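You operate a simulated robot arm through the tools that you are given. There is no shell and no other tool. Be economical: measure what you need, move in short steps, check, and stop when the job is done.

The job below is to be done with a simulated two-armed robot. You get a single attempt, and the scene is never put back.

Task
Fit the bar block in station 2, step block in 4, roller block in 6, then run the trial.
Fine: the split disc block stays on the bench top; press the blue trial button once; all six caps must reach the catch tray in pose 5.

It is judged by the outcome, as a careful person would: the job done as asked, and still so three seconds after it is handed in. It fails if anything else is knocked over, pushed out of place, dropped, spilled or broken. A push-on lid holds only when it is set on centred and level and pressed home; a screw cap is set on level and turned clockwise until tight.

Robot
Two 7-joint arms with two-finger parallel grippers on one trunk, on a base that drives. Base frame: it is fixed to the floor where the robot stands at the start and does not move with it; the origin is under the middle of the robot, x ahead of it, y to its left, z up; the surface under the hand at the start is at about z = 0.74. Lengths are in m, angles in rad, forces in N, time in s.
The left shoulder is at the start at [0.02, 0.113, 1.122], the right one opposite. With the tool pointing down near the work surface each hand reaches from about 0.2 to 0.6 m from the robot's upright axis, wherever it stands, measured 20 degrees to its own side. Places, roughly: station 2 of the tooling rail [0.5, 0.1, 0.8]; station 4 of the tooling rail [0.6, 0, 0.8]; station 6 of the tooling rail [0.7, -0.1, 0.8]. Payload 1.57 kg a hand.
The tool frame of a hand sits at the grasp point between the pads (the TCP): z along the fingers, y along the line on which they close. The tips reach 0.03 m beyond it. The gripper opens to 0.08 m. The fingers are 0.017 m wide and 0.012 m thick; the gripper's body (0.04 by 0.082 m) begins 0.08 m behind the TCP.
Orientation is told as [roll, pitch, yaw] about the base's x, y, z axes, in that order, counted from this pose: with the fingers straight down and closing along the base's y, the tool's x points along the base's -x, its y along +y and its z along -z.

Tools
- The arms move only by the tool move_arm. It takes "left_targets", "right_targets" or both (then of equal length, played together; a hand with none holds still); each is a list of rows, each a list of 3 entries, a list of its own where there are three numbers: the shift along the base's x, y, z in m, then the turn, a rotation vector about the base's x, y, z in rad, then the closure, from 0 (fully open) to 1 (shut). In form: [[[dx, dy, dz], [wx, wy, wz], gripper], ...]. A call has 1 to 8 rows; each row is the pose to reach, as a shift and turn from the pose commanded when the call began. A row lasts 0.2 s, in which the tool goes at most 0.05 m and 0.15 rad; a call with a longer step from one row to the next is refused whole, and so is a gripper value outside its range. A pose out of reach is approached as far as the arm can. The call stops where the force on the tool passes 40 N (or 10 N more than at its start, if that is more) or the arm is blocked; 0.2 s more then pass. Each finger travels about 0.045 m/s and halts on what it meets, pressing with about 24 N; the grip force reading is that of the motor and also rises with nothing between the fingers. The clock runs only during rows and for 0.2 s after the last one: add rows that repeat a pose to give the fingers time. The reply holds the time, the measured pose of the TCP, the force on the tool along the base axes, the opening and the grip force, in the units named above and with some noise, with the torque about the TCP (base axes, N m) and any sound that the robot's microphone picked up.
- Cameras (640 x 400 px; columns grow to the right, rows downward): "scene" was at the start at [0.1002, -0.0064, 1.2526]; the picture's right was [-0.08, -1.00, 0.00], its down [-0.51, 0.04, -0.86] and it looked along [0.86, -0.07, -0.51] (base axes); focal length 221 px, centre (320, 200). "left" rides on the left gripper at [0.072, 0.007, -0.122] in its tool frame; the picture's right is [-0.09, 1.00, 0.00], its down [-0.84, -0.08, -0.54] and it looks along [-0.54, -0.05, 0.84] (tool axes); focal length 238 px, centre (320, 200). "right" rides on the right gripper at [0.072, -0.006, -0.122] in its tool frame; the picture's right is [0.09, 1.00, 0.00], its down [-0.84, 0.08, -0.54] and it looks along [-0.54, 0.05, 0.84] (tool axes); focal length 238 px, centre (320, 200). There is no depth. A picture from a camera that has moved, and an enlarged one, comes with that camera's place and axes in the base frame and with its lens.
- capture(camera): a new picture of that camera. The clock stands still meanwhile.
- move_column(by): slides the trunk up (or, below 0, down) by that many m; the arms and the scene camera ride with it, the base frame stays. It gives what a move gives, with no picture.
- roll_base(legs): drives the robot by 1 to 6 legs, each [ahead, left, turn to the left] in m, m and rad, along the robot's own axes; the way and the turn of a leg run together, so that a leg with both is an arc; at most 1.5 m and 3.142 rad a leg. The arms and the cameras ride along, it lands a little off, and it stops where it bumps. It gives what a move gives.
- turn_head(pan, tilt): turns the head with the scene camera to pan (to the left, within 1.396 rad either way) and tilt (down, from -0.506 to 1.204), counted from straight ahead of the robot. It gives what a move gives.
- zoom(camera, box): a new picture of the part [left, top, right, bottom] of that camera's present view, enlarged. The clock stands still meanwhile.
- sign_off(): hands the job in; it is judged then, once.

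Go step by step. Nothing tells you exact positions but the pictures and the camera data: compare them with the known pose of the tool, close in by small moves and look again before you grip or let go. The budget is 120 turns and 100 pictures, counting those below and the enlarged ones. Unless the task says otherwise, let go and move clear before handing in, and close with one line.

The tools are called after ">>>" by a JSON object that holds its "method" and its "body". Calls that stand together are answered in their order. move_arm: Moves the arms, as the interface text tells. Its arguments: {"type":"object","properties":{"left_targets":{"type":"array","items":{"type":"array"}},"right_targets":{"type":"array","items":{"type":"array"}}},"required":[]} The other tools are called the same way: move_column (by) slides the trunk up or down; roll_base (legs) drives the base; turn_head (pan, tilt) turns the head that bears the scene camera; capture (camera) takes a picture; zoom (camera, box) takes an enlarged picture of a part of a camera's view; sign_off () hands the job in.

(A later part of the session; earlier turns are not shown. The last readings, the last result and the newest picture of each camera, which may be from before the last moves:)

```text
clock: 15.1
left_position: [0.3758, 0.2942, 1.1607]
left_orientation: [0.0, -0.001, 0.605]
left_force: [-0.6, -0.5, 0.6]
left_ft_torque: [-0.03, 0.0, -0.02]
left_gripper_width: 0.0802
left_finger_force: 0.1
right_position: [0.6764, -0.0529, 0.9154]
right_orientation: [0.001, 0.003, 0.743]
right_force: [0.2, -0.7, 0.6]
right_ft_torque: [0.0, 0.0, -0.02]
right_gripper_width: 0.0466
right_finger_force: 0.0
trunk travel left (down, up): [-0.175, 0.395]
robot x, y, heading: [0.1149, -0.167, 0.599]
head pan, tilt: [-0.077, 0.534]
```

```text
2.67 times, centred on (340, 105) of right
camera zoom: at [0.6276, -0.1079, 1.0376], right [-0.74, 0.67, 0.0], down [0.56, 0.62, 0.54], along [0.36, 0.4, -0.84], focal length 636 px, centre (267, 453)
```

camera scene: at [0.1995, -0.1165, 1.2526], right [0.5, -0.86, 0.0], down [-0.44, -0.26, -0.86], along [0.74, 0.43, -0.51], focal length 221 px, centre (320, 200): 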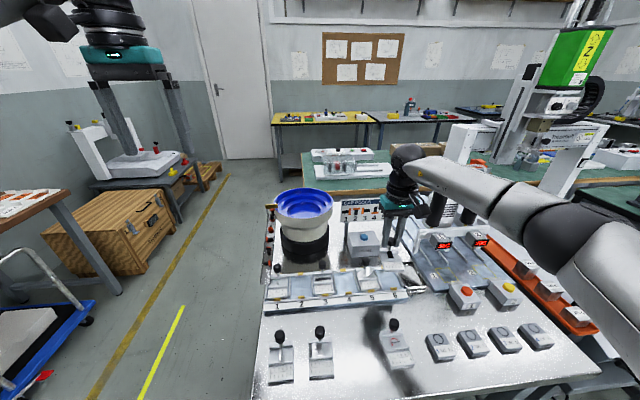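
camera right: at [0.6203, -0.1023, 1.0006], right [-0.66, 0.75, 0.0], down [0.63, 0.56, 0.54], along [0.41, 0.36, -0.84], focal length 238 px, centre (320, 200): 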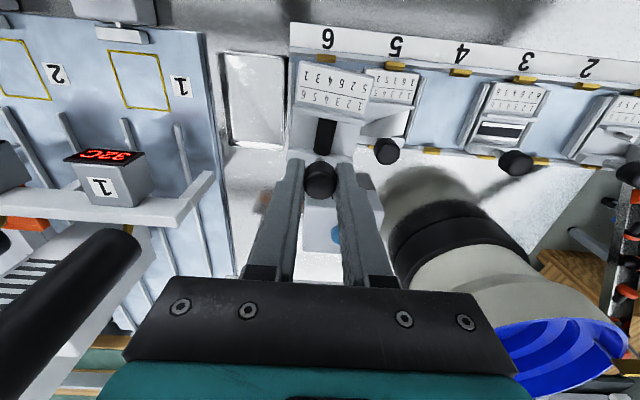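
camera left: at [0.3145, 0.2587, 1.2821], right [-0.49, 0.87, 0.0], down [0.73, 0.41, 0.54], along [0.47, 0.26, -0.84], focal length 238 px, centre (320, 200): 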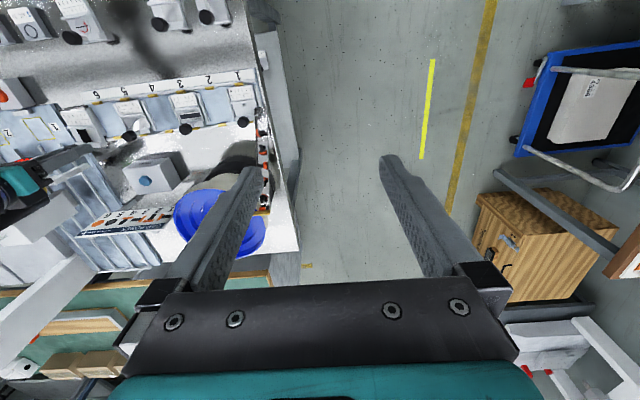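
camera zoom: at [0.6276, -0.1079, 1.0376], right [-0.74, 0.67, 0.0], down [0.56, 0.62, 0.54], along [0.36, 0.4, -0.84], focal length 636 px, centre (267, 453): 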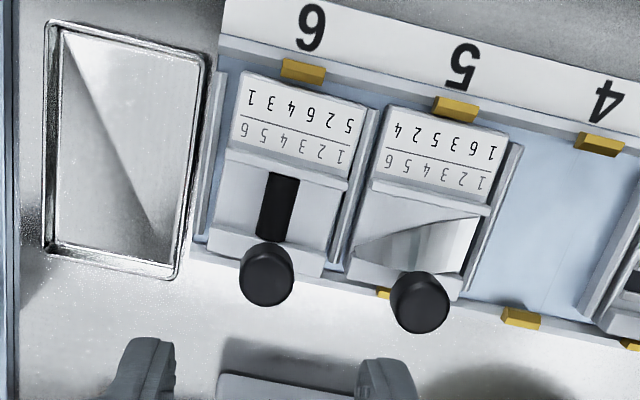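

The roller is seated in station 6. Next I'll move over the step block's knob.

>>> {"method": "move_arm", "body": {"right_targets": [[[-0.043, 0.0103, 0], [0, 0, -0.02], 0.25], [[-0.086, 0.0207, 0], [0, 0, -0.05], 0.25], [[-0.129, 0.031, 0], [0, 0, -0.08], 0.25], [[-0.172, 0.0413, 0], [0, 0, -0.11], 0.25], [[-0.215, 0.0517, -0.005], [0, 0, -0.13], 0.25], [[-0.258, 0.062, -0.015], [0, 0, -0.143], 0.25], [[-0.258, 0.062, -0.015], [0, 0, -0.143], 0.25]]}}

>>> {"method": "zoom", "body": {"camera": "right", "box": [260, 50, 420, 150]}}

```text
clock: 16.7
left_position: [0.3763, 0.2945, 1.1601]
left_orientation: [0.002, 0.001, 0.603]
left_force: [-0.6, -0.6, -0.4]
left_ft_torque: [0.01, 0.01, -0.02]
left_gripper_width: 0.08
left_finger_force: 0.1
right_position: [0.4192, 0.0069, 0.8976]
right_orientation: [0.001, 0.0, 0.6]
right_force: [0.5, -0.7, -0.4]
right_ft_torque: [0.0, 0.0, -0.03]
right_gripper_width: 0.0601
right_finger_force: 0.2
trunk travel left (down, up): [-0.175, 0.395]
robot x, y, heading: [0.1151, -0.1662, 0.604]
head pan, tilt: [-0.077, 0.534]
```

```text
4.00 times, centred on (340, 100) of right
camera zoom: at [0.363, -0.0401, 1.0196], right [-0.64, 0.77, 0.0], down [0.65, 0.54, 0.54], along [0.42, 0.35, -0.84], focal length 953 px, centre (240, 600)
```

zoom: 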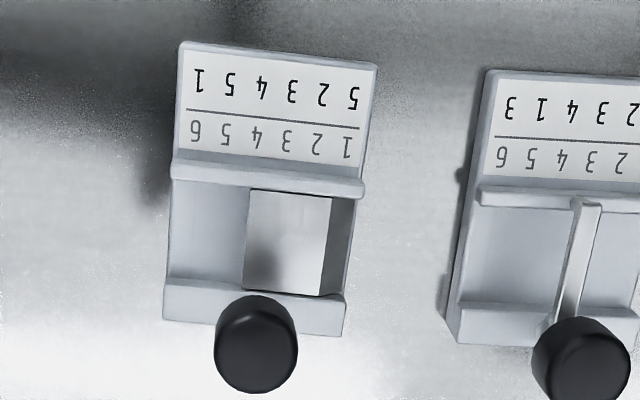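

I'll correct by 4 mm to the left and descend to just above the step block's knob.

>>> {"method": "move_arm", "body": {"right_targets": [[[-0.0019, 0.0041, -0.02], [0, 0, -0.015], 0.25], [[-0.0019, 0.0041, -0.05], [0, 0, -0.015], 0.25], [[-0.0019, 0.0041, -0.077], [0, 0, -0.015], 0.25], [[-0.0019, 0.0041, -0.077], [0, 0, -0.015], 0.25]]}}

>>> {"method": "zoom", "body": {"camera": "right", "box": [240, 50, 400, 210]}}

```text
clock: 17.7
left_position: [0.3773, 0.2945, 1.1599]
left_orientation: [0.001, 0.001, 0.602]
left_force: [-0.4, -0.5, -0.8]
left_ft_torque: [-0.02, -0.02, 0.02]
left_gripper_width: 0.0799
left_finger_force: 0.0
right_position: [0.4168, 0.0107, 0.8234]
right_orientation: [-0.001, 0.0, 0.586]
right_force: [0.3, -0.8, 0.1]
right_ft_torque: [-0.03, 0.03, -0.05]
right_gripper_width: 0.0601
right_finger_force: 0.0
trunk travel left (down, up): [-0.175, 0.395]
robot x, y, heading: [0.1131, -0.1678, 0.602]
head pan, tilt: [-0.077, 0.534]
```

```text
2.50 times, centred on (320, 130) of right
camera zoom: at [0.3605, -0.0337, 0.9445], right [-0.63, 0.78, 0.0], down [0.65, 0.53, 0.54], along [0.42, 0.34, -0.84], focal length 596 px, centre (320, 375)
```

zoom: 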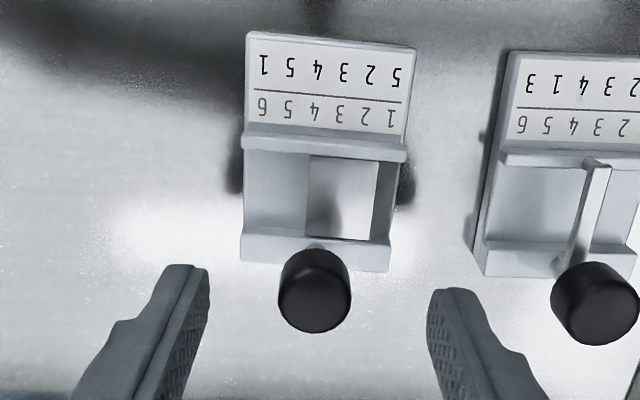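

>>> {"method": "move_arm", "body": {"right_targets": [[[-0.0003, -0.0013, -0.012], [0, 0, 0.015], 0.25], [[-0.0003, -0.0013, -0.025], [0, 0, 0.015], 0.25], [[-0.0003, -0.0013, -0.025], [0, 0, 0.015], 0.6], [[-0.0003, -0.0013, -0.025], [0, 0, 0.015], 1], [[-0.0003, -0.0013, -0.025], [0, 0, 0.015], 1], [[-0.0003, -0.0013, -0.025], [0, 0, 0.015], 1], [[-0.0003, -0.0013, -0.005], [0, 0, 0.015], 1], [[-0.0003, -0.0013, 0.02], [0, 0, 0.015], 1]]}}

>>> {"method": "zoom", "body": {"camera": "right", "box": [240, 50, 400, 210]}}

```text
clock: 19.5
left_position: [0.3772, 0.2953, 1.1603]
left_orientation: [0.001, -0.002, 0.603]
left_force: [0.3, -0.6, 0.0]
left_ft_torque: [-0.01, 0.01, 0.0]
left_gripper_width: 0.08
left_finger_force: 0.0
right_position: [0.4182, 0.0108, 0.8432]
right_orientation: [0.0, 0.001, 0.601]
right_force: [0.1, 0.2, -1.1]
right_ft_torque: [0.02, -0.03, -0.01]
right_gripper_width: 0.0198
right_finger_force: 23.5
trunk travel left (down, up): [-0.175, 0.395]
robot x, y, heading: [0.1129, -0.1699, 0.601]
head pan, tilt: [-0.077, 0.534]
```

```text
2.50 times, centred on (320, 130) of right
camera zoom: at [0.3623, -0.0334, 0.9654], right [-0.64, 0.77, 0.0], down [0.65, 0.54, 0.54], along [0.42, 0.35, -0.84], focal length 596 px, centre (320, 375)
```

zoom: 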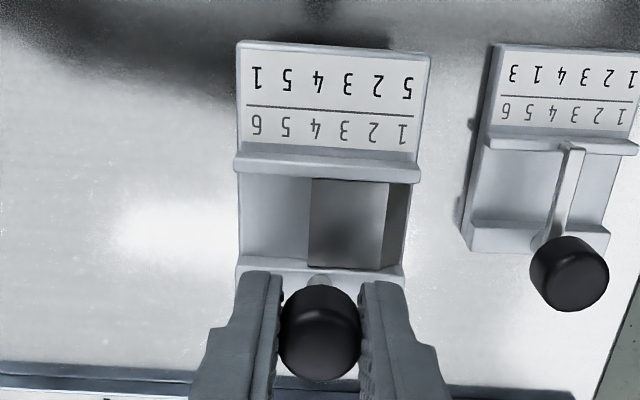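

The step block is held straight. I'll lift and carry it gently above station 4.

>>> {"method": "move_arm", "body": {"right_targets": [[[0, 0, 0.02], [0, 0, 0], 1], [[0.01, 0.0017, 0.04], [0, 0, 0.005], 1], [[0.04, 0.0067, 0.04], [0, 0, 0.01], 1], [[0.08, 0.0133, 0.04], [0, 0, 0.02], 1], [[0.12, 0.02, 0.04], [0, 0, 0.03], 1], [[0.155, 0.0263, 0.04], [0, 0, 0.03], 1], [[0.177, 0.03, 0.04], [0, 0, 0.03], 1], [[0.1865, 0.0317, 0.04], [0, 0, 0.03], 1]]}}

>>> {"method": "zoom", "body": {"camera": "right", "box": [220, 30, 460, 230]}}

>>> {"method": "zoom", "body": {"camera": "scene", "box": [310, 235, 400, 305]}}

```text
clock: 21.3
left_position: [0.3772, 0.2956, 1.1599]
left_orientation: [0.0, 0.0, 0.603]
left_force: [0.2, 0.1, -0.4]
left_ft_torque: [0.02, -0.03, 0.01]
left_gripper_width: 0.0799
left_finger_force: 0.1
right_position: [0.6041, 0.0433, 0.8836]
right_orientation: [0.0, -0.001, 0.632]
right_force: [-0.4, 0.6, -1.2]
right_ft_torque: [0.0, 0.01, -0.03]
right_gripper_width: 0.0202
right_finger_force: 23.9
trunk travel left (down, up): [-0.175, 0.395]
robot x, y, heading: [0.1132, -0.1692, 0.6]
head pan, tilt: [-0.077, 0.534]
```

```text
2.00 times, centred on (340, 130) of right
camera zoom: at [0.5496, -0.0042, 1.0051], right [-0.66, 0.75, 0.0], down [0.63, 0.56, 0.54], along [0.41, 0.36, -0.84], focal length 477 px, centre (280, 340)
```

zoom: 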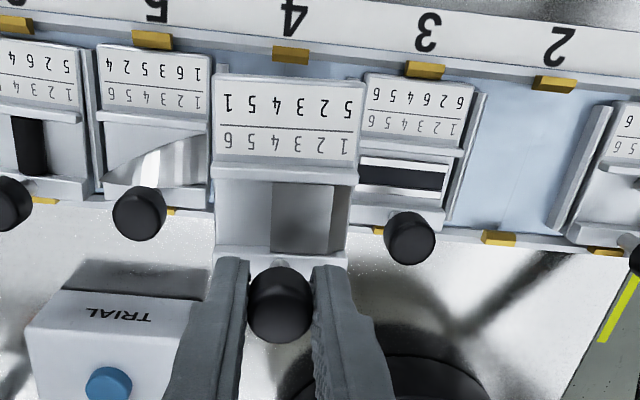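

```text
5.71 times, centred on (355, 270) of scene
camera zoom: at [0.1995, -0.1164, 1.2526], right [0.5, -0.86, 0.0], down [-0.44, -0.26, -0.86], along [0.74, 0.43, -0.51], focal length 1264 px, centre (120, -200)
```

zoom: 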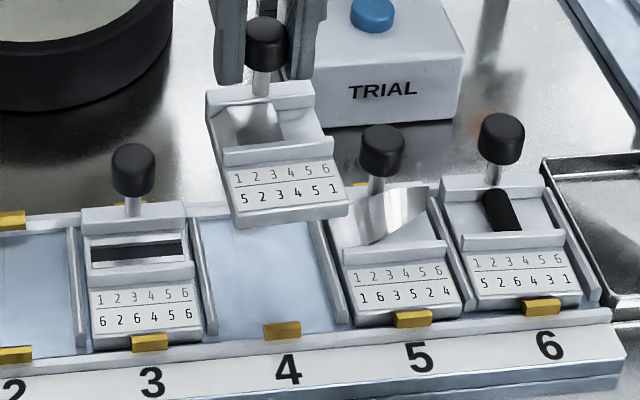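

It is nearly centred, needing about 1.5 mm to the right. I'll lower to just above the pocket.

>>> {"method": "move_arm", "body": {"right_targets": [[[0.0009, -0.0012, -0.01], [0, 0, -0.005], 1], [[0.0009, -0.0012, -0.025], [0, 0, -0.01], 1], [[0.0009, -0.0012, -0.04], [0, 0, -0.01], 1], [[0.0009, -0.0012, -0.052], [0, 0, -0.01], 1], [[0.0009, -0.0012, -0.06], [0, 0, -0.01], 1]]}}

>>> {"method": "zoom", "body": {"camera": "right", "box": [220, 40, 420, 200]}}

>>> {"method": "zoom", "body": {"camera": "scene", "box": [320, 250, 385, 305]}}

```text
clock: 22.5
left_position: [0.3766, 0.295, 1.159]
left_orientation: [0.002, -0.001, 0.603]
left_force: [0.7, 0.8, -0.4]
left_ft_torque: [0.0, 0.0, -0.01]
left_gripper_width: 0.0797
left_finger_force: 0.0
right_position: [0.604, 0.0427, 0.8227]
right_orientation: [0.0, 0.001, 0.622]
right_force: [-0.1, -0.3, -0.8]
right_ft_torque: [0.01, -0.03, 0.04]
right_gripper_width: 0.0198
right_finger_force: 24.2
trunk travel left (down, up): [-0.175, 0.395]
robot x, y, heading: [0.1135, -0.1651, 0.601]
head pan, tilt: [-0.077, 0.534]
```

```text
2.50 times, centred on (320, 120) of right
camera zoom: at [0.55, -0.0051, 0.9443], right [-0.65, 0.76, 0.0], down [0.64, 0.55, 0.54], along [0.41, 0.35, -0.84], focal length 596 px, centre (320, 400)
```

zoom: 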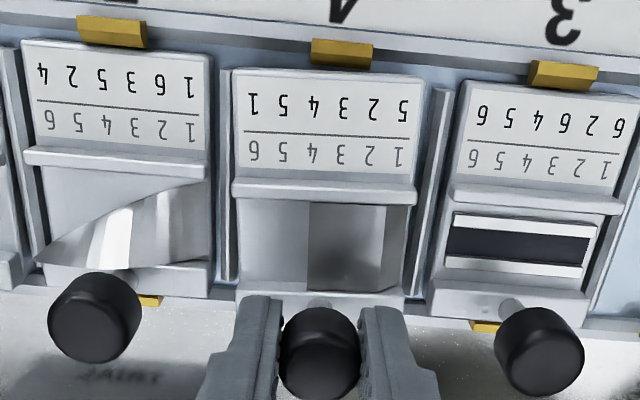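

```text
7.27 times, centred on (352, 278) of scene
camera zoom: at [0.1995, -0.1164, 1.2526], right [0.5, -0.86, 0.0], down [-0.44, -0.26, -0.86], along [0.74, 0.43, -0.51], focal length 1609 px, centre (84, -364)
```

zoom: 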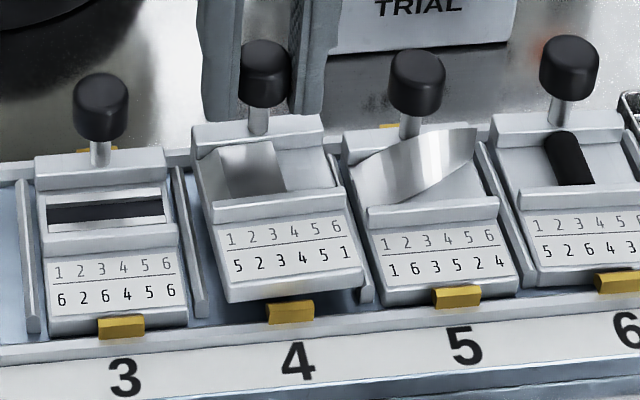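

The alignment is good; I'll apply a small yaw tweak and lower to the seat.

>>> {"method": "move_arm", "body": {"right_targets": [[[-0.0005, -0.0003, -0.003], [0, 0, -0.018], 1], [[-0.0005, -0.0003, -0.007], [0, 0, -0.018], 1], [[-0.0005, -0.0003, -0.011], [0, 0, -0.018], 1], [[-0.0005, -0.0003, -0.015], [0, 0, -0.018], 1], [[-0.0005, -0.0003, -0.018], [0, 0, -0.018], 1]]}}

>>> {"method": "zoom", "body": {"camera": "right", "box": [220, 30, 420, 190]}}

>>> {"method": "zoom", "body": {"camera": "scene", "box": [320, 250, 385, 305]}}

```text
clock: 23.7
left_position: [0.3762, 0.294, 1.1598]
left_orientation: [0.002, 0.001, 0.604]
left_force: [0.2, 0.3, 0.4]
left_ft_torque: [-0.01, -0.04, 0.0]
left_gripper_width: 0.08
left_finger_force: 0.1
right_position: [0.6033, 0.0405, 0.8085]
right_orientation: [0.002, -0.006, 0.6]
right_force: [2.3, -0.7, 20.7]
right_ft_torque: [-0.34, -0.27, -0.02]
right_gripper_width: 0.0203
right_finger_force: 24.2
trunk travel left (down, up): [-0.175, 0.395]
robot x, y, heading: [0.1111, -0.1697, 0.601]
head pan, tilt: [-0.077, 0.534]
```

```text
2.50 times, centred on (320, 110) of right
camera zoom: at [0.5484, -0.0053, 0.9291], right [-0.64, 0.77, 0.0], down [0.64, 0.54, 0.55], along [0.42, 0.35, -0.84], focal length 596 px, centre (320, 425)
```

zoom: 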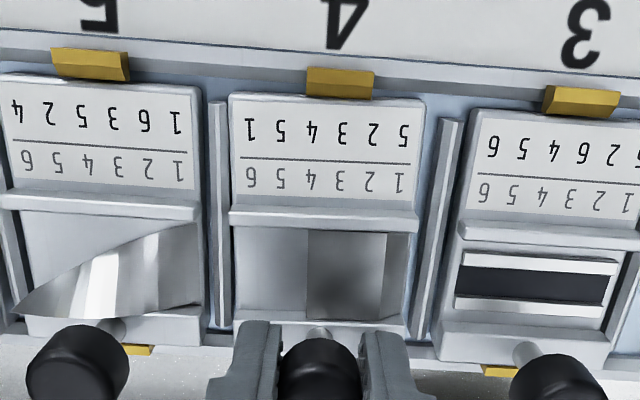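

```text
7.27 times, centred on (352, 278) of scene
camera zoom: at [0.1983, -0.117, 1.2529], right [0.5, -0.86, 0.0], down [-0.44, -0.26, -0.86], along [0.74, 0.43, -0.51], focal length 1609 px, centre (84, -364)
```

zoom: 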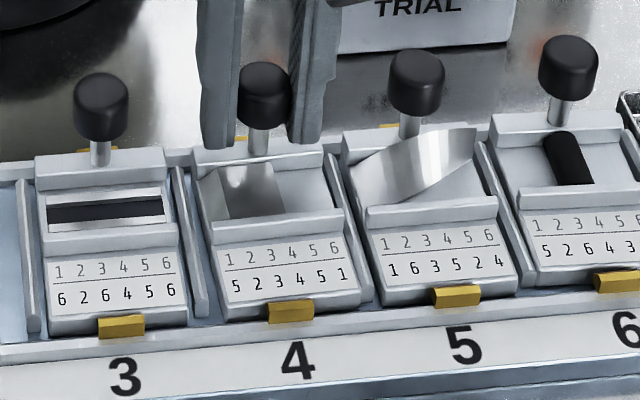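

It is nearly home but about 1.5 mm towards station 5. I'll ease up slightly, shift left and press again.

>>> {"method": "move_arm", "body": {"right_targets": [[[0, 0, 0.003], [0, 0, 0], 1], [[-0.0008, 0.0011, 0.003], [0, 0, 0.006], 1], [[-0.0008, 0.0011, 0.0], [0, 0, 0.006], 1], [[-0.0008, 0.0011, -0.002], [0, 0, 0.006], 1]]}}

>>> {"method": "zoom", "body": {"camera": "right", "box": [220, 30, 420, 190]}}

>>> {"method": "zoom", "body": {"camera": "scene", "box": [335, 255, 375, 295]}}

```text
clock: 24.7
left_position: [0.3764, 0.2933, 1.1608]
left_orientation: [-0.001, 0.0, 0.603]
left_force: [0.6, 0.6, -0.8]
left_ft_torque: [0.0, 0.01, 0.03]
left_gripper_width: 0.08
left_finger_force: 0.0
right_position: [0.6034, 0.04, 0.8057]
right_orientation: [-0.001, -0.004, 0.607]
right_force: [6.0, -4.6, 24.6]
right_ft_torque: [-0.86, -0.23, -0.1]
right_gripper_width: 0.0198
right_finger_force: 24.3
trunk travel left (down, up): [-0.175, 0.395]
robot x, y, heading: [0.1113, -0.1702, 0.602]
head pan, tilt: [-0.077, 0.534]
```

```text
2.50 times, centred on (320, 110) of right
camera zoom: at [0.5483, -0.0054, 0.927], right [-0.64, 0.77, 0.0], down [0.64, 0.54, 0.54], along [0.42, 0.35, -0.84], focal length 596 px, centre (320, 425)
```

zoom: 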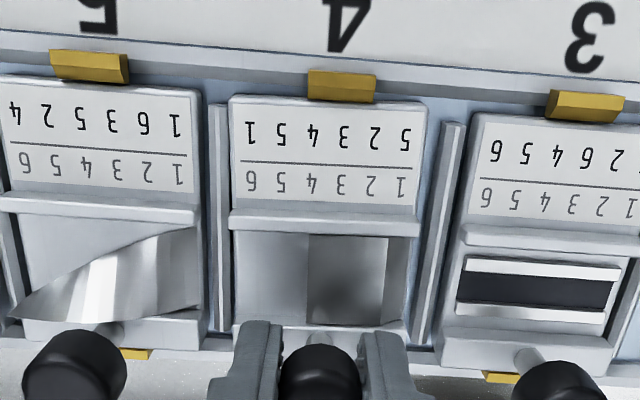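

```text
10.00 times, centred on (355, 275) of scene
camera zoom: at [0.1985, -0.1179, 1.2529], right [0.5, -0.86, 0.0], down [-0.44, -0.25, -0.86], along [0.74, 0.43, -0.51], focal length 2212 px, centre (-30, -550)
```

zoom: 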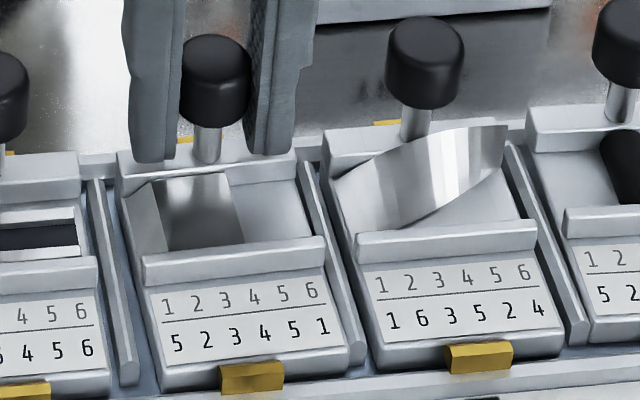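

It has dropped in, with TCP at 0.806 and the same clip relation as S5. I'll release it and rise.

>>> {"method": "move_arm", "body": {"right_targets": [[[0, 0, 0.002], [0, 0, 0], 0.6], [[0, 0, 0.002], [0, 0, 0], 0.42], [[0, 0, 0.002], [0, 0, 0], 0.42], [[0, 0, 0.03], [0, 0, 0], 0.42], [[0, 0, 0.07], [0, 0, 0], 0.42], [[0, 0, 0.1], [0, 0, 0], 0.42]]}}

>>> {"method": "zoom", "body": {"camera": "right", "box": [220, 30, 460, 180]}}

>>> {"method": "zoom", "body": {"camera": "scene", "box": [320, 250, 385, 305]}}

```text
clock: 26.1
left_position: [0.3782, 0.2945, 1.1591]
left_orientation: [0.001, 0.002, 0.603]
left_force: [0.6, 0.4, 0.1]
left_ft_torque: [0.01, 0.0, -0.02]
left_gripper_width: 0.0801
left_finger_force: 0.0
right_position: [0.6036, 0.0432, 0.9043]
right_orientation: [0.0, 0.0, 0.608]
right_force: [-0.4, 0.2, 0.1]
right_ft_torque: [0.0, -0.02, 0.01]
right_gripper_width: 0.0463
right_finger_force: 0.1
trunk travel left (down, up): [-0.175, 0.395]
robot x, y, heading: [0.1164, -0.1685, 0.605]
head pan, tilt: [-0.077, 0.534]
```

```text
2.67 times, centred on (340, 105) of right
camera zoom: at [0.5495, -0.0035, 1.0257], right [-0.64, 0.76, 0.0], down [0.64, 0.54, 0.54], along [0.41, 0.35, -0.84], focal length 636 px, centre (267, 453)
```

zoom: 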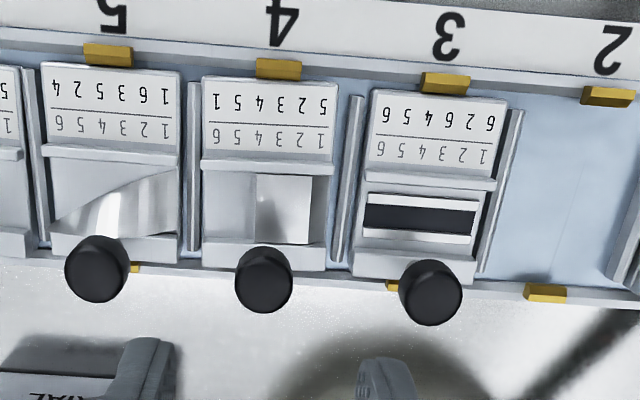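

```text
7.27 times, centred on (352, 278) of scene
camera zoom: at [0.1993, -0.1165, 1.2526], right [0.5, -0.86, 0.0], down [-0.44, -0.26, -0.86], along [0.74, 0.43, -0.51], focal length 1609 px, centre (84, -364)
```

zoom: 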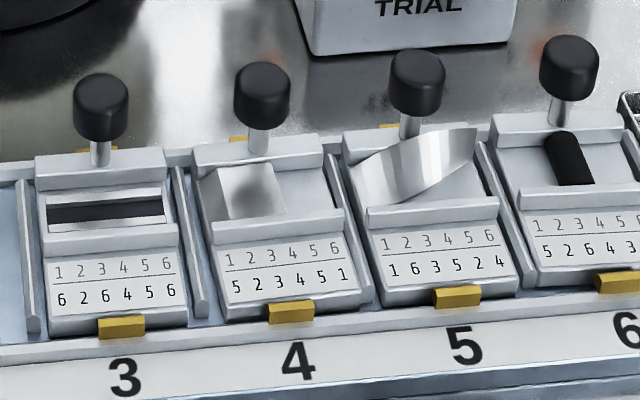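

The step is seated. I'll go to the bar block's knob, moving the left hand aside for clearance.

>>> {"method": "move_arm", "body": {"right_targets": [[[-0.039, 0.0053, 0], [0, 0, 0], 0.25], [[-0.078, 0.0107, 0], [0, 0, 0], 0.25], [[-0.117, 0.016, 0], [0, 0, 0], 0.25], [[-0.156, 0.0213, 0], [0, 0, 0], 0.25], [[-0.195, 0.0267, -0.005], [0, 0, 0], 0.25], [[-0.233, 0.032, -0.01], [0, 0, 0], 0.25], [[-0.233, 0.032, -0.01], [0, 0, 0], 0.25]], "left_targets": [[[-0.014, 0.02, 0], [0, 0, 0], 0], [[-0.028, 0.04, 0], [0, 0, 0], 0], [[-0.042, 0.06, 0], [0, 0, 0], 0], [[-0.057, 0.082, 0], [0, 0, 0], 0], [[-0.057, 0.082, 0], [0, 0, 0], 0], [[-0.057, 0.082, 0], [0, 0, 0], 0], [[-0.057, 0.082, 0], [0, 0, 0], 0]]}}

>>> {"method": "zoom", "body": {"camera": "right", "box": [240, 50, 400, 150]}}

```text
clock: 27.7
left_position: [0.318, 0.3751, 1.1606]
left_orientation: [0.0, 0.0, 0.603]
left_force: [-0.3, 0.1, 0.3]
left_ft_torque: [0.04, 0.03, -0.01]
left_gripper_width: 0.0803
left_finger_force: 0.1
right_position: [0.3715, 0.0727, 0.8934]
right_orientation: [0.0, 0.0, 0.606]
right_force: [0.4, -0.3, 0.5]
right_ft_torque: [0.03, 0.03, -0.05]
right_gripper_width: 0.06
right_finger_force: 0.0
trunk travel left (down, up): [-0.175, 0.395]
robot x, y, heading: [0.1099, -0.1623, 0.6]
head pan, tilt: [-0.077, 0.534]
```

```text
4.00 times, centred on (320, 100) of right
camera zoom: at [0.3159, 0.026, 1.016], right [-0.64, 0.76, 0.0], down [0.64, 0.54, 0.54], along [0.41, 0.35, -0.84], focal length 953 px, centre (320, 600)
```

zoom: 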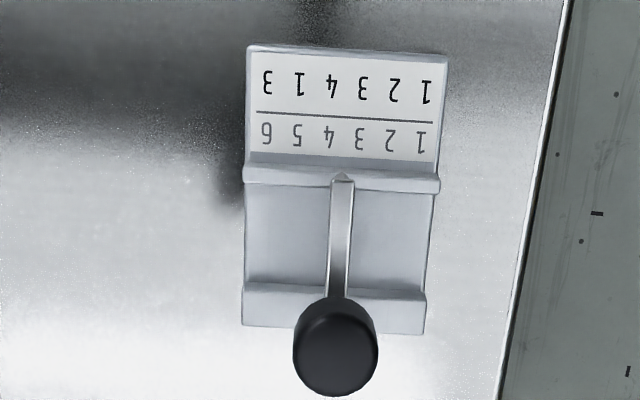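

I'll correct by 4 mm left and +0.045 yaw, then descend.

>>> {"method": "move_arm", "body": {"right_targets": [[[-0.0017, 0.004, -0.02], [0, 0, 0.02], 0.25], [[-0.0017, 0.004, -0.05], [0, 0, 0.043], 0.25], [[-0.0017, 0.004, -0.073], [0, 0, 0.043], 0.25], [[-0.0017, 0.004, -0.073], [0, 0, 0.043], 0.25]]}}

>>> {"method": "zoom", "body": {"camera": "right", "box": [240, 50, 400, 210]}}

```text
clock: 28.7
left_position: [0.3183, 0.3762, 1.1609]
left_orientation: [-0.002, -0.001, 0.603]
left_force: [0.2, -0.5, 0.8]
left_ft_torque: [0.0, -0.02, -0.04]
left_gripper_width: 0.0801
left_finger_force: 0.0
right_position: [0.3703, 0.0778, 0.818]
right_orientation: [-0.002, 0.0, 0.649]
right_force: [-0.8, 0.3, -0.3]
right_ft_torque: [0.01, -0.01, -0.02]
right_gripper_width: 0.06
right_finger_force: 0.1
trunk travel left (down, up): [-0.175, 0.395]
robot x, y, heading: [0.1152, -0.1697, 0.599]
head pan, tilt: [-0.077, 0.534]
```

```text
2.50 times, centred on (320, 130) of right
camera zoom: at [0.3172, 0.0285, 0.9414], right [-0.68, 0.74, 0.0], down [0.62, 0.57, 0.54], along [0.4, 0.37, -0.84], focal length 596 px, centre (320, 375)
```

zoom: 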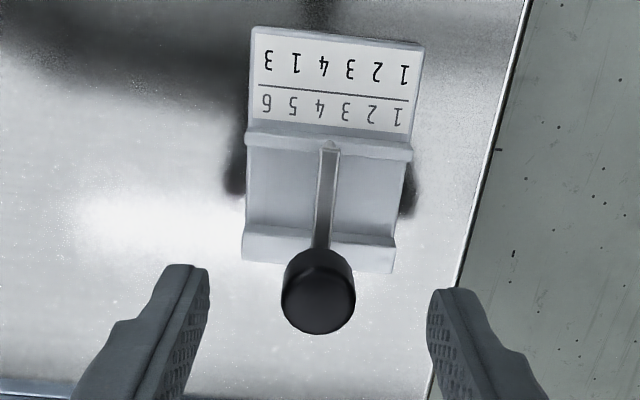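

It is aligned. I'll descend, grip and lift.

>>> {"method": "move_arm", "body": {"right_targets": [[[0, -0.0005, -0.011], [0, 0, 0], 0.25], [[0, -0.0005, -0.022], [0, 0, 0], 0.25], [[0, -0.0005, -0.022], [0, 0, 0], 0.6], [[0, -0.0005, -0.022], [0, 0, 0], 1], [[0, -0.0005, -0.022], [0, 0, 0], 1], [[0, -0.0005, -0.022], [0, 0, 0], 1], [[0, -0.0005, -0.002], [0, 0, 0], 1], [[0, -0.0005, 0.023], [0, 0, 0], 1]]}}

>>> {"method": "zoom", "body": {"camera": "right", "box": [240, 50, 400, 210]}}

```text
clock: 30.5
left_position: [0.3184, 0.375, 1.1602]
left_orientation: [-0.001, -0.001, 0.605]
left_force: [-0.1, -0.1, -0.4]
left_ft_torque: [0.03, -0.01, 0.01]
left_gripper_width: 0.08
left_finger_force: 0.1
right_position: [0.3698, 0.0786, 0.8437]
right_orientation: [0.001, -0.001, 0.652]
right_force: [-0.7, 0.2, -1.1]
right_ft_torque: [0.0, -0.05, 0.03]
right_gripper_width: 0.0198
right_finger_force: 24.0
trunk travel left (down, up): [-0.175, 0.395]
robot x, y, heading: [0.1111, -0.1643, 0.6]
head pan, tilt: [-0.077, 0.534]
```

```text
2.50 times, centred on (320, 130) of right
camera zoom: at [0.3173, 0.0288, 0.9655], right [-0.68, 0.74, 0.0], down [0.62, 0.57, 0.54], along [0.4, 0.37, -0.84], focal length 596 px, centre (320, 375)
```

zoom: 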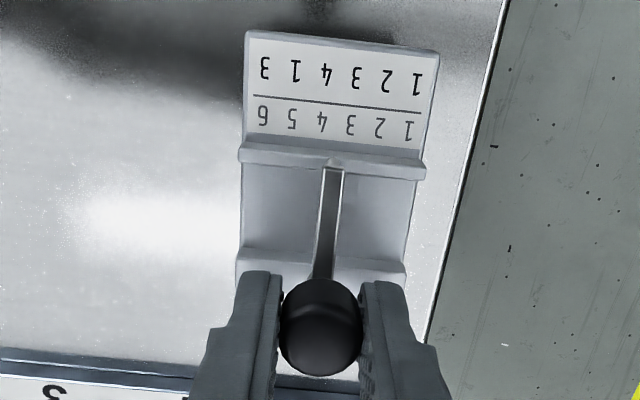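

I'll carry the bar block above station 2.

>>> {"method": "move_arm", "body": {"right_targets": [[[0, 0, 0.02], [0, 0, 0], 1], [[0.01, 0.0037, 0.04], [0, 0, 0], 1], [[0.035, 0.013, 0.04], [0, 0, -0.005], 1], [[0.07, 0.026, 0.04], [0, 0, -0.01], 1], [[0.105, 0.039, 0.04], [0, 0, -0.015], 1], [[0.135, 0.0505, 0.04], [0, 0, -0.02], 1], [[0.155, 0.058, 0.04], [0, 0, -0.02], 1], [[0.163, 0.061, 0.04], [0, 0, -0.02], 1]]}}

>>> {"method": "zoom", "body": {"camera": "right", "box": [220, 30, 460, 230]}}

>>> {"method": "zoom", "body": {"camera": "scene", "box": [260, 240, 350, 310]}}

```text
clock: 32.3
left_position: [0.317, 0.3755, 1.1589]
left_orientation: [0.002, 0.0, 0.604]
left_force: [0.2, -0.2, 0.6]
left_ft_torque: [-0.04, 0.01, 0.01]
left_gripper_width: 0.0797
left_finger_force: 0.0
right_position: [0.5317, 0.1378, 0.8814]
right_orientation: [0.0, 0.002, 0.633]
right_force: [0.7, 0.0, -1.2]
right_ft_torque: [0.04, 0.02, 0.01]
right_gripper_width: 0.0201
right_finger_force: 23.8
trunk travel left (down, up): [-0.175, 0.395]
robot x, y, heading: [0.1159, -0.1687, 0.602]
head pan, tilt: [-0.077, 0.534]
```

```text
2.00 times, centred on (340, 130) of right
camera zoom: at [0.4781, 0.0907, 1.0033], right [-0.66, 0.75, 0.0], down [0.63, 0.56, 0.54], along [0.41, 0.36, -0.84], focal length 477 px, centre (280, 340)
```

zoom: 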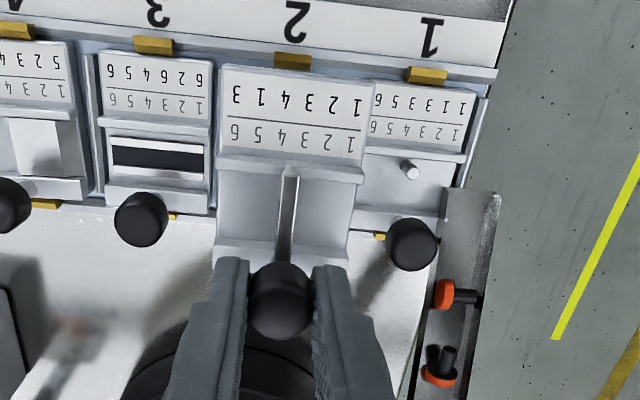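

```text
5.71 times, centred on (305, 275) of scene
camera zoom: at [0.1995, -0.1164, 1.2526], right [0.5, -0.86, 0.0], down [-0.44, -0.26, -0.86], along [0.74, 0.43, -0.51], focal length 1264 px, centre (406, -229)
```

zoom: 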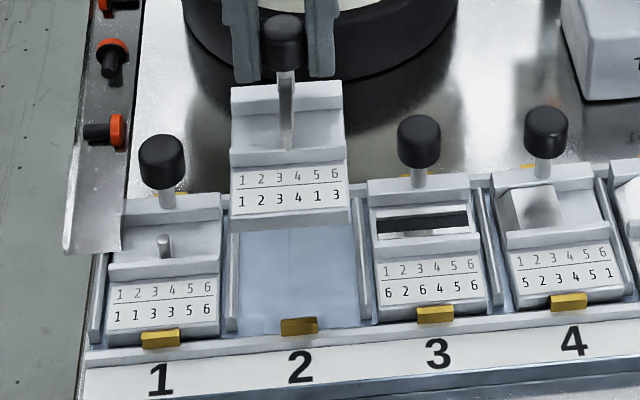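

The bowl feeder is close behind station 2, so I'll check gripper clearance before lowering.

>>> {"method": "capture", "body": {"camera": "left"}}

>>> {"method": "zoom", "body": {"camera": "scene", "box": [250, 150, 410, 270]}}

```text
37 pictures are left
camera left: at [0.2558, 0.3399, 1.2827], right [-0.49, 0.87, 0.0], down [0.73, 0.41, 0.54], along [0.47, 0.26, -0.84], focal length 238 px, centre (320, 200)
```

left: 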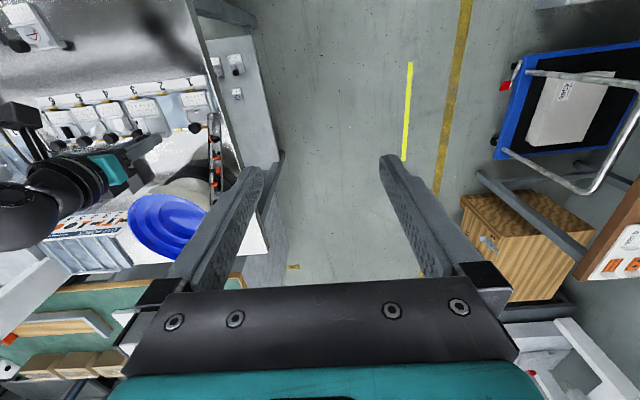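

```text
3.33 times, centred on (330, 210) of scene
camera zoom: at [0.1995, -0.1164, 1.2526], right [0.5, -0.86, 0.0], down [-0.44, -0.26, -0.86], along [0.74, 0.43, -0.51], focal length 738 px, centre (287, 167)
```

zoom: 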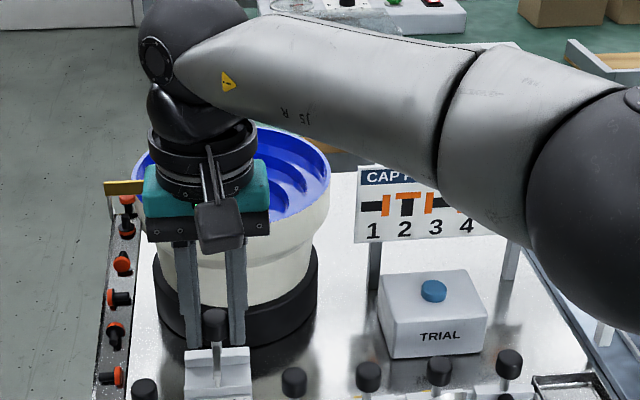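

There is about 0.1 m of clearance to the bowl rim, which is fine. I'll correct 3 mm forward and 1 mm right, and lower part-way.

>>> {"method": "move_arm", "body": {"right_targets": [[[0.0015, 0.0005, -0.01], [0, 0, 0], 1], [[0.003, 0.001, -0.025], [0, 0, 0], 1], [[0.003, 0.001, -0.04], [0, 0, 0], 1], [[0.003, 0.001, -0.052], [0, 0, 0], 1], [[0.003, 0.001, -0.059], [0, 0, 0], 1]]}}

>>> {"method": "zoom", "body": {"camera": "right", "box": [220, 40, 420, 200]}}

>>> {"method": "zoom", "body": {"camera": "scene", "box": [265, 255, 330, 310]}}

```text
clock: 33.5
left_position: [0.3173, 0.3755, 1.1607]
left_orientation: [0.001, 0.001, 0.603]
left_force: [0.1, -0.5, 0.5]
left_ft_torque: [-0.01, -0.01, -0.01]
left_gripper_width: 0.0801
left_finger_force: 0.0
right_position: [0.5345, 0.1405, 0.8224]
right_orientation: [0.0, -0.001, 0.63]
right_force: [-0.2, -0.6, -1.4]
right_ft_torque: [0.04, -0.06, 0.02]
right_gripper_width: 0.0199
right_finger_force: 23.8
trunk travel left (down, up): [-0.175, 0.395]
robot x, y, heading: [0.1162, -0.1635, 0.599]
head pan, tilt: [-0.077, 0.534]
```

```text
2.50 times, centred on (320, 120) of right
camera zoom: at [0.4812, 0.093, 0.9444], right [-0.66, 0.75, 0.0], down [0.63, 0.56, 0.54], along [0.41, 0.36, -0.84], focal length 596 px, centre (320, 400)
```

zoom: 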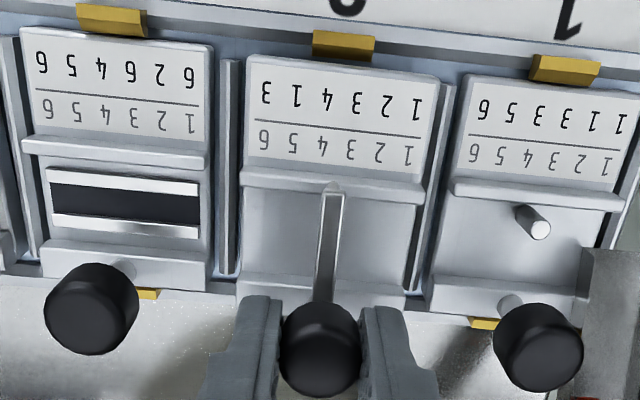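

```text
7.27 times, centred on (298, 282) of scene
camera zoom: at [0.1995, -0.1164, 1.2526], right [0.5, -0.86, 0.0], down [-0.44, -0.26, -0.86], along [0.74, 0.43, -0.51], focal length 1609 px, centre (484, -400)
```

zoom: 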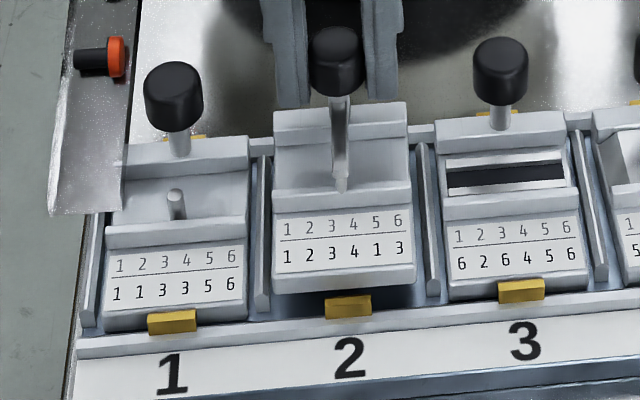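

It is well centred, so I'll lower it to the seat.

>>> {"method": "move_arm", "body": {"right_targets": [[[0, 0, -0.004], [0, 0, -0.012], 1], [[0, 0, -0.008], [0, 0, -0.012], 1], [[0, 0, -0.012], [0, 0, -0.012], 1], [[0, 0, -0.016], [0, 0, -0.012], 1], [[0, 0, -0.019], [0, 0, -0.012], 1]]}}

>>> {"method": "zoom", "body": {"camera": "right", "box": [220, 30, 420, 190]}}

>>> {"method": "zoom", "body": {"camera": "scene", "box": [265, 255, 330, 310]}}

```text
clock: 34.7
left_position: [0.3175, 0.374, 1.1611]
left_orientation: [-0.002, 0.0, 0.601]
left_force: [-1.1, 0.5, -1.0]
left_ft_torque: [-0.01, -0.02, 0.0]
left_gripper_width: 0.0801
left_finger_force: 0.0
right_position: [0.5357, 0.1419, 0.8068]
right_orientation: [0.001, -0.004, 0.619]
right_force: [3.4, -0.5, 20.5]
right_ft_torque: [-0.4, -0.24, 0.01]
right_gripper_width: 0.0202
right_finger_force: 23.9
trunk travel left (down, up): [-0.175, 0.395]
robot x, y, heading: [0.1143, -0.1666, 0.599]
head pan, tilt: [-0.077, 0.534]
```

```text
2.50 times, centred on (320, 110) of right
camera zoom: at [0.4794, 0.0934, 0.9279], right [-0.65, 0.76, 0.0], down [0.63, 0.55, 0.55], along [0.41, 0.36, -0.84], focal length 596 px, centre (320, 425)
```

zoom: 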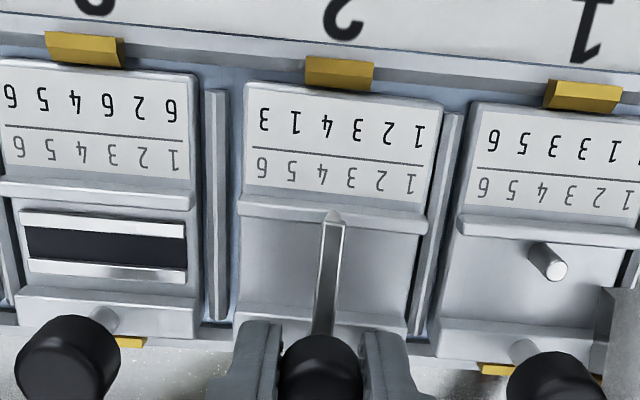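

```text
7.27 times, centred on (298, 282) of scene
camera zoom: at [0.1986, -0.1173, 1.2529], right [0.5, -0.86, 0.0], down [-0.44, -0.26, -0.86], along [0.74, 0.43, -0.51], focal length 1609 px, centre (484, -400)
```

zoom: 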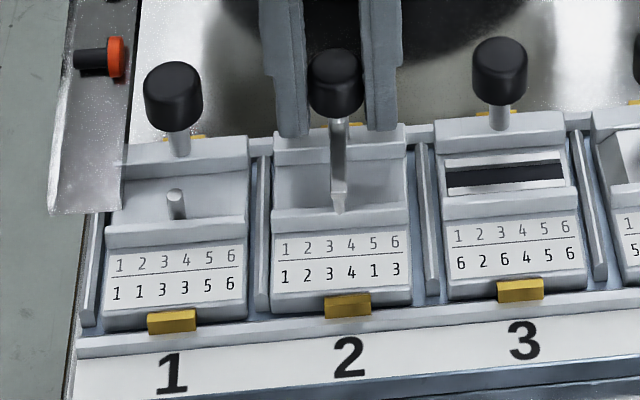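

It looks seated. I'll ease, wiggle by under 1 mm and press again to be sure.

>>> {"method": "move_arm", "body": {"right_targets": [[[0, 0, 0.003], [0, 0, 0], 1], [[-0.0008, -0.0006, 0.003], [0, 0, 0], 1], [[-0.0008, -0.0006, -0.001], [0, 0, 0], 1], [[-0.0008, -0.0006, -0.003], [0, 0, 0], 1]]}}

>>> {"method": "zoom", "body": {"camera": "scene", "box": [265, 255, 330, 310]}}

```text
clock: 35.7
left_position: [0.3171, 0.3754, 1.1612]
left_orientation: [-0.001, 0.0, 0.603]
left_force: [0.4, 0.6, -0.1]
left_ft_torque: [-0.01, 0.0, -0.01]
left_gripper_width: 0.0801
left_finger_force: 0.2
right_position: [0.5344, 0.1401, 0.8058]
right_orientation: [0.001, -0.005, 0.619]
right_force: [8.3, 5.4, 26.0]
right_ft_torque: [-0.77, -0.32, -0.07]
right_gripper_width: 0.0197
right_finger_force: 23.6
trunk travel left (down, up): [-0.175, 0.395]
robot x, y, heading: [0.1124, -0.1673, 0.604]
head pan, tilt: [-0.077, 0.534]
```

```text
7.27 times, centred on (298, 282) of scene
camera zoom: at [0.1987, -0.1172, 1.2529], right [0.5, -0.86, 0.0], down [-0.44, -0.26, -0.86], along [0.74, 0.43, -0.51], focal length 1609 px, centre (484, -400)
```

zoom: 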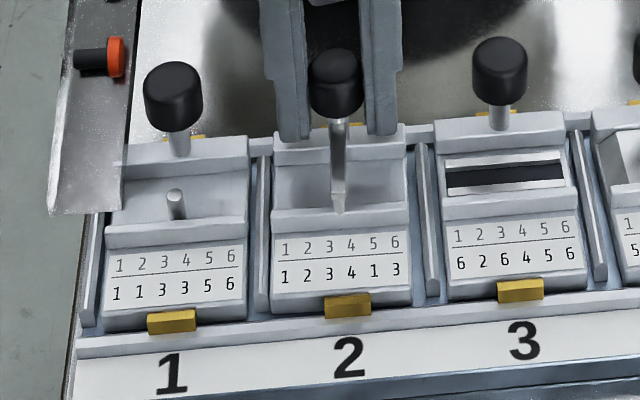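

The bar block is home against the clip. I'll release it, rise and look over the whole rail.

>>> {"method": "move_arm", "body": {"right_targets": [[[0.0006, 0.0004, 0.002], [0, 0, 0], 0.6], [[0.0006, 0.0004, 0.002], [0, 0, 0], 0.42], [[0.0006, 0.0004, 0.002], [0, 0, 0], 0.42], [[0.0006, 0.0004, 0.03], [0, 0, 0], 0.42], [[0.0006, 0.0004, 0.07], [0, 0, 0], 0.42], [[0.0006, 0.0004, 0.11], [0, 0, 0], 0.42], [[0.0006, 0.0004, 0.15], [0, 0, 0], 0.42]]}}

>>> {"method": "zoom", "body": {"camera": "scene", "box": [255, 230, 415, 330]}}

>>> {"method": "capture", "body": {"camera": "right"}}

```text
clock: 37.3
left_position: [0.3177, 0.3754, 1.1606]
left_orientation: [0.0, 0.001, 0.603]
left_force: [0.4, 0.3, -0.2]
left_ft_torque: [-0.01, 0.0, 0.04]
left_gripper_width: 0.0802
left_finger_force: 0.0
right_position: [0.5341, 0.1403, 0.9512]
right_orientation: [0.001, 0.0, 0.62]
right_force: [0.2, -0.1, -0.2]
right_ft_torque: [-0.01, -0.01, -0.03]
right_gripper_width: 0.0465
right_finger_force: 0.0
trunk travel left (down, up): [-0.175, 0.395]
robot x, y, heading: [0.1129, -0.1684, 0.602]
head pan, tilt: [-0.077, 0.534]
```

```text
4.00 times, centred on (335, 280) of scene
camera zoom: at [0.1992, -0.1166, 1.2527], right [0.5, -0.86, 0.0], down [-0.44, -0.26, -0.86], along [0.74, 0.43, -0.51], focal length 885 px, centre (260, -120)
```

zoom: 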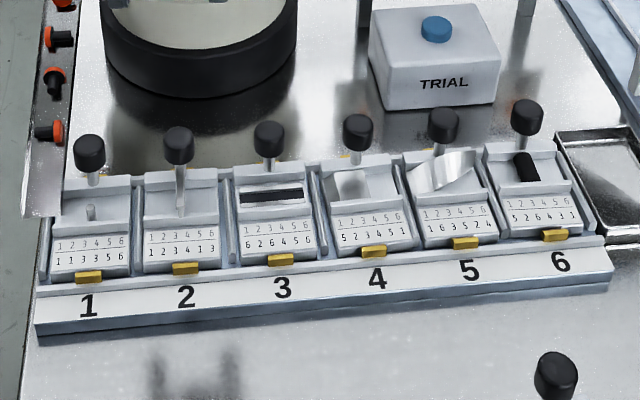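

```text
29 pictures are left
camera right: at [0.4786, 0.0931, 1.0738], right [-0.65, 0.76, 0.0], down [0.64, 0.55, 0.54], along [0.41, 0.35, -0.84], focal length 238 px, centre (320, 200)
```

right: 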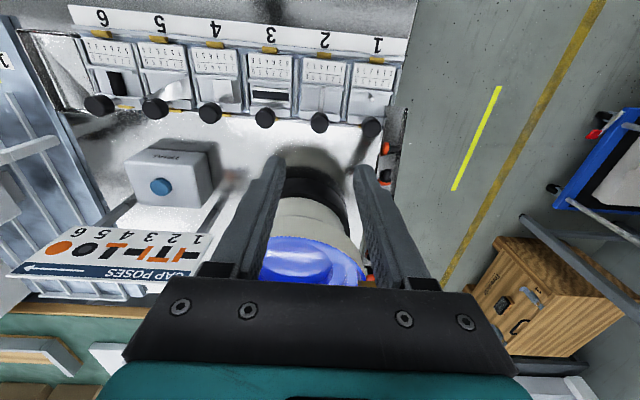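

All six stations are filled, and the knobs and clips line up. The button is at about (.735, .035, .798), slightly beyond vertical reach. I'll shut the gripper and approach above it with the fingers tilted forward.

>>> {"method": "move_arm", "body": {"right_targets": [[[0.033, -0.0175, 0], [0.035, -0.049, 0], 0.7], [[0.067, -0.035, 0], [0.07, -0.098, 0], 1], [[0.1, -0.0525, 0], [0.105, -0.146, 0], 1], [[0.134, -0.07, 0], [0.14, -0.195, 0], 1], [[0.168, -0.0875, 0], [0.174, -0.244, 0], 1], [[0.201, -0.105, -0.01], [0.209, -0.293, 0], 1], [[0.201, -0.105, -0.03], [0.209, -0.293, 0], 1], [[0.201, -0.105, -0.05], [0.209, -0.293, 0], 1]]}}

>>> {"method": "capture", "body": {"camera": "right"}}

>>> {"method": "zoom", "body": {"camera": "scene", "box": [300, 180, 460, 280]}}

```text
clock: 39.1
left_position: [0.3176, 0.377, 1.16]
left_orientation: [0.0, -0.001, 0.602]
left_force: [0.0, -0.8, -0.1]
left_ft_torque: [0.0, 0.03, 0.01]
left_gripper_width: 0.08
left_finger_force: 0.0
right_position: [0.7358, 0.0346, 0.9007]
right_orientation: [-0.001, -0.361, 0.619]
right_force: [0.1, 0.1, -0.4]
right_ft_torque: [0.03, -0.01, -0.02]
right_gripper_width: 0.0
right_finger_force: 20.9
trunk travel left (down, up): [-0.175, 0.395]
robot x, y, heading: [0.1145, -0.1715, 0.599]
head pan, tilt: [-0.077, 0.534]
```

```text
28 pictures are left
camera right: at [0.6484, -0.0355, 0.9907], right [-0.65, 0.76, -0.03], down [0.44, 0.41, 0.8], along [0.62, 0.5, -0.6], focal length 238 px, centre (320, 200)
```

right: 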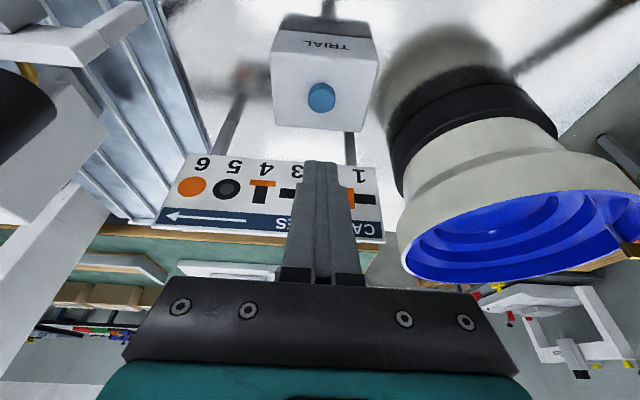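

```text
4.00 times, centred on (380, 230) of scene
camera zoom: at [0.1995, -0.1164, 1.2526], right [0.5, -0.86, 0.0], down [-0.44, -0.26, -0.86], along [0.74, 0.43, -0.51], focal length 885 px, centre (80, 80)
```

zoom: 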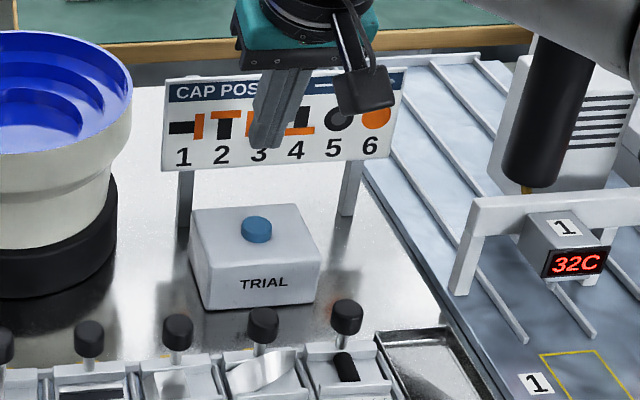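

The fingertip is above the button with good reach. I'll lower to just above it and check.

>>> {"method": "move_arm", "body": {"right_targets": [[[0, -0.002, -0.03], [0, 0, 0], 1], [[0, -0.002, -0.055], [0, 0, 0], 1], [[0, -0.002, -0.062], [0, 0, 0], 1]]}}

>>> {"method": "zoom", "body": {"camera": "scene", "box": [340, 210, 400, 260]}}

>>> {"method": "zoom", "body": {"camera": "right", "box": [260, 80, 380, 180]}}

```text
clock: 39.9
left_position: [0.3188, 0.3765, 1.1602]
left_orientation: [0.0, 0.0, 0.603]
left_force: [0.3, -0.5, 0.9]
left_ft_torque: [0.02, 0.0, -0.01]
left_gripper_width: 0.0802
left_finger_force: 0.0
right_position: [0.7355, 0.0323, 0.8389]
right_orientation: [0.001, -0.361, 0.619]
right_force: [0.8, 0.1, -1.5]
right_ft_torque: [0.02, -0.01, 0.03]
right_gripper_width: 0.0
right_finger_force: 20.9
trunk travel left (down, up): [-0.175, 0.395]
robot x, y, heading: [0.113, -0.1673, 0.601]
head pan, tilt: [-0.077, 0.534]
```

```text
8.00 times, centred on (370, 235) of scene
camera zoom: at [0.1994, -0.1165, 1.2526], right [0.5, -0.86, 0.0], down [-0.44, -0.26, -0.86], along [0.74, 0.43, -0.51], focal length 1770 px, centre (-80, -80)
```

zoom: 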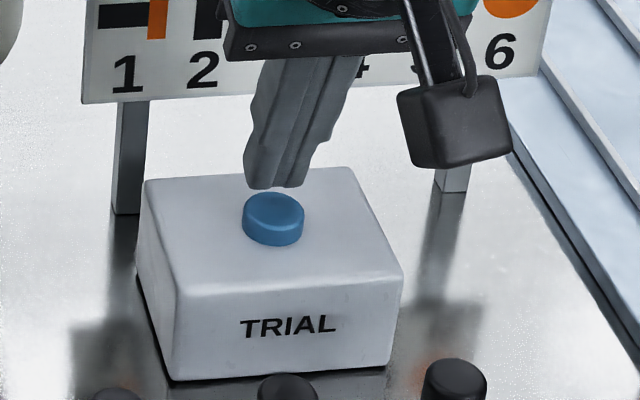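

```text
4.00 times, centred on (320, 130) of right
camera zoom: at [0.6497, -0.0358, 0.9277], right [-0.65, 0.76, -0.03], down [0.44, 0.41, 0.8], along [0.62, 0.51, -0.6], focal length 953 px, centre (320, 480)
```

zoom: 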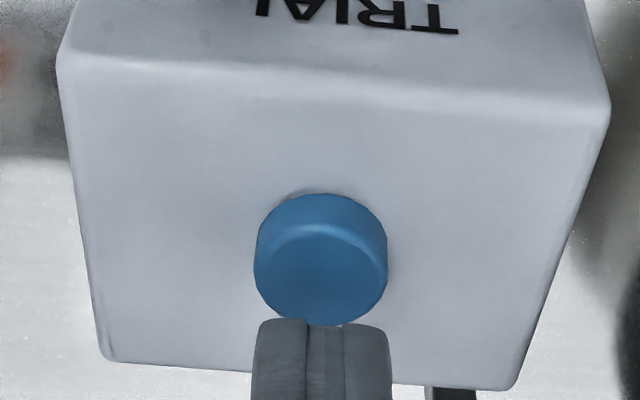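

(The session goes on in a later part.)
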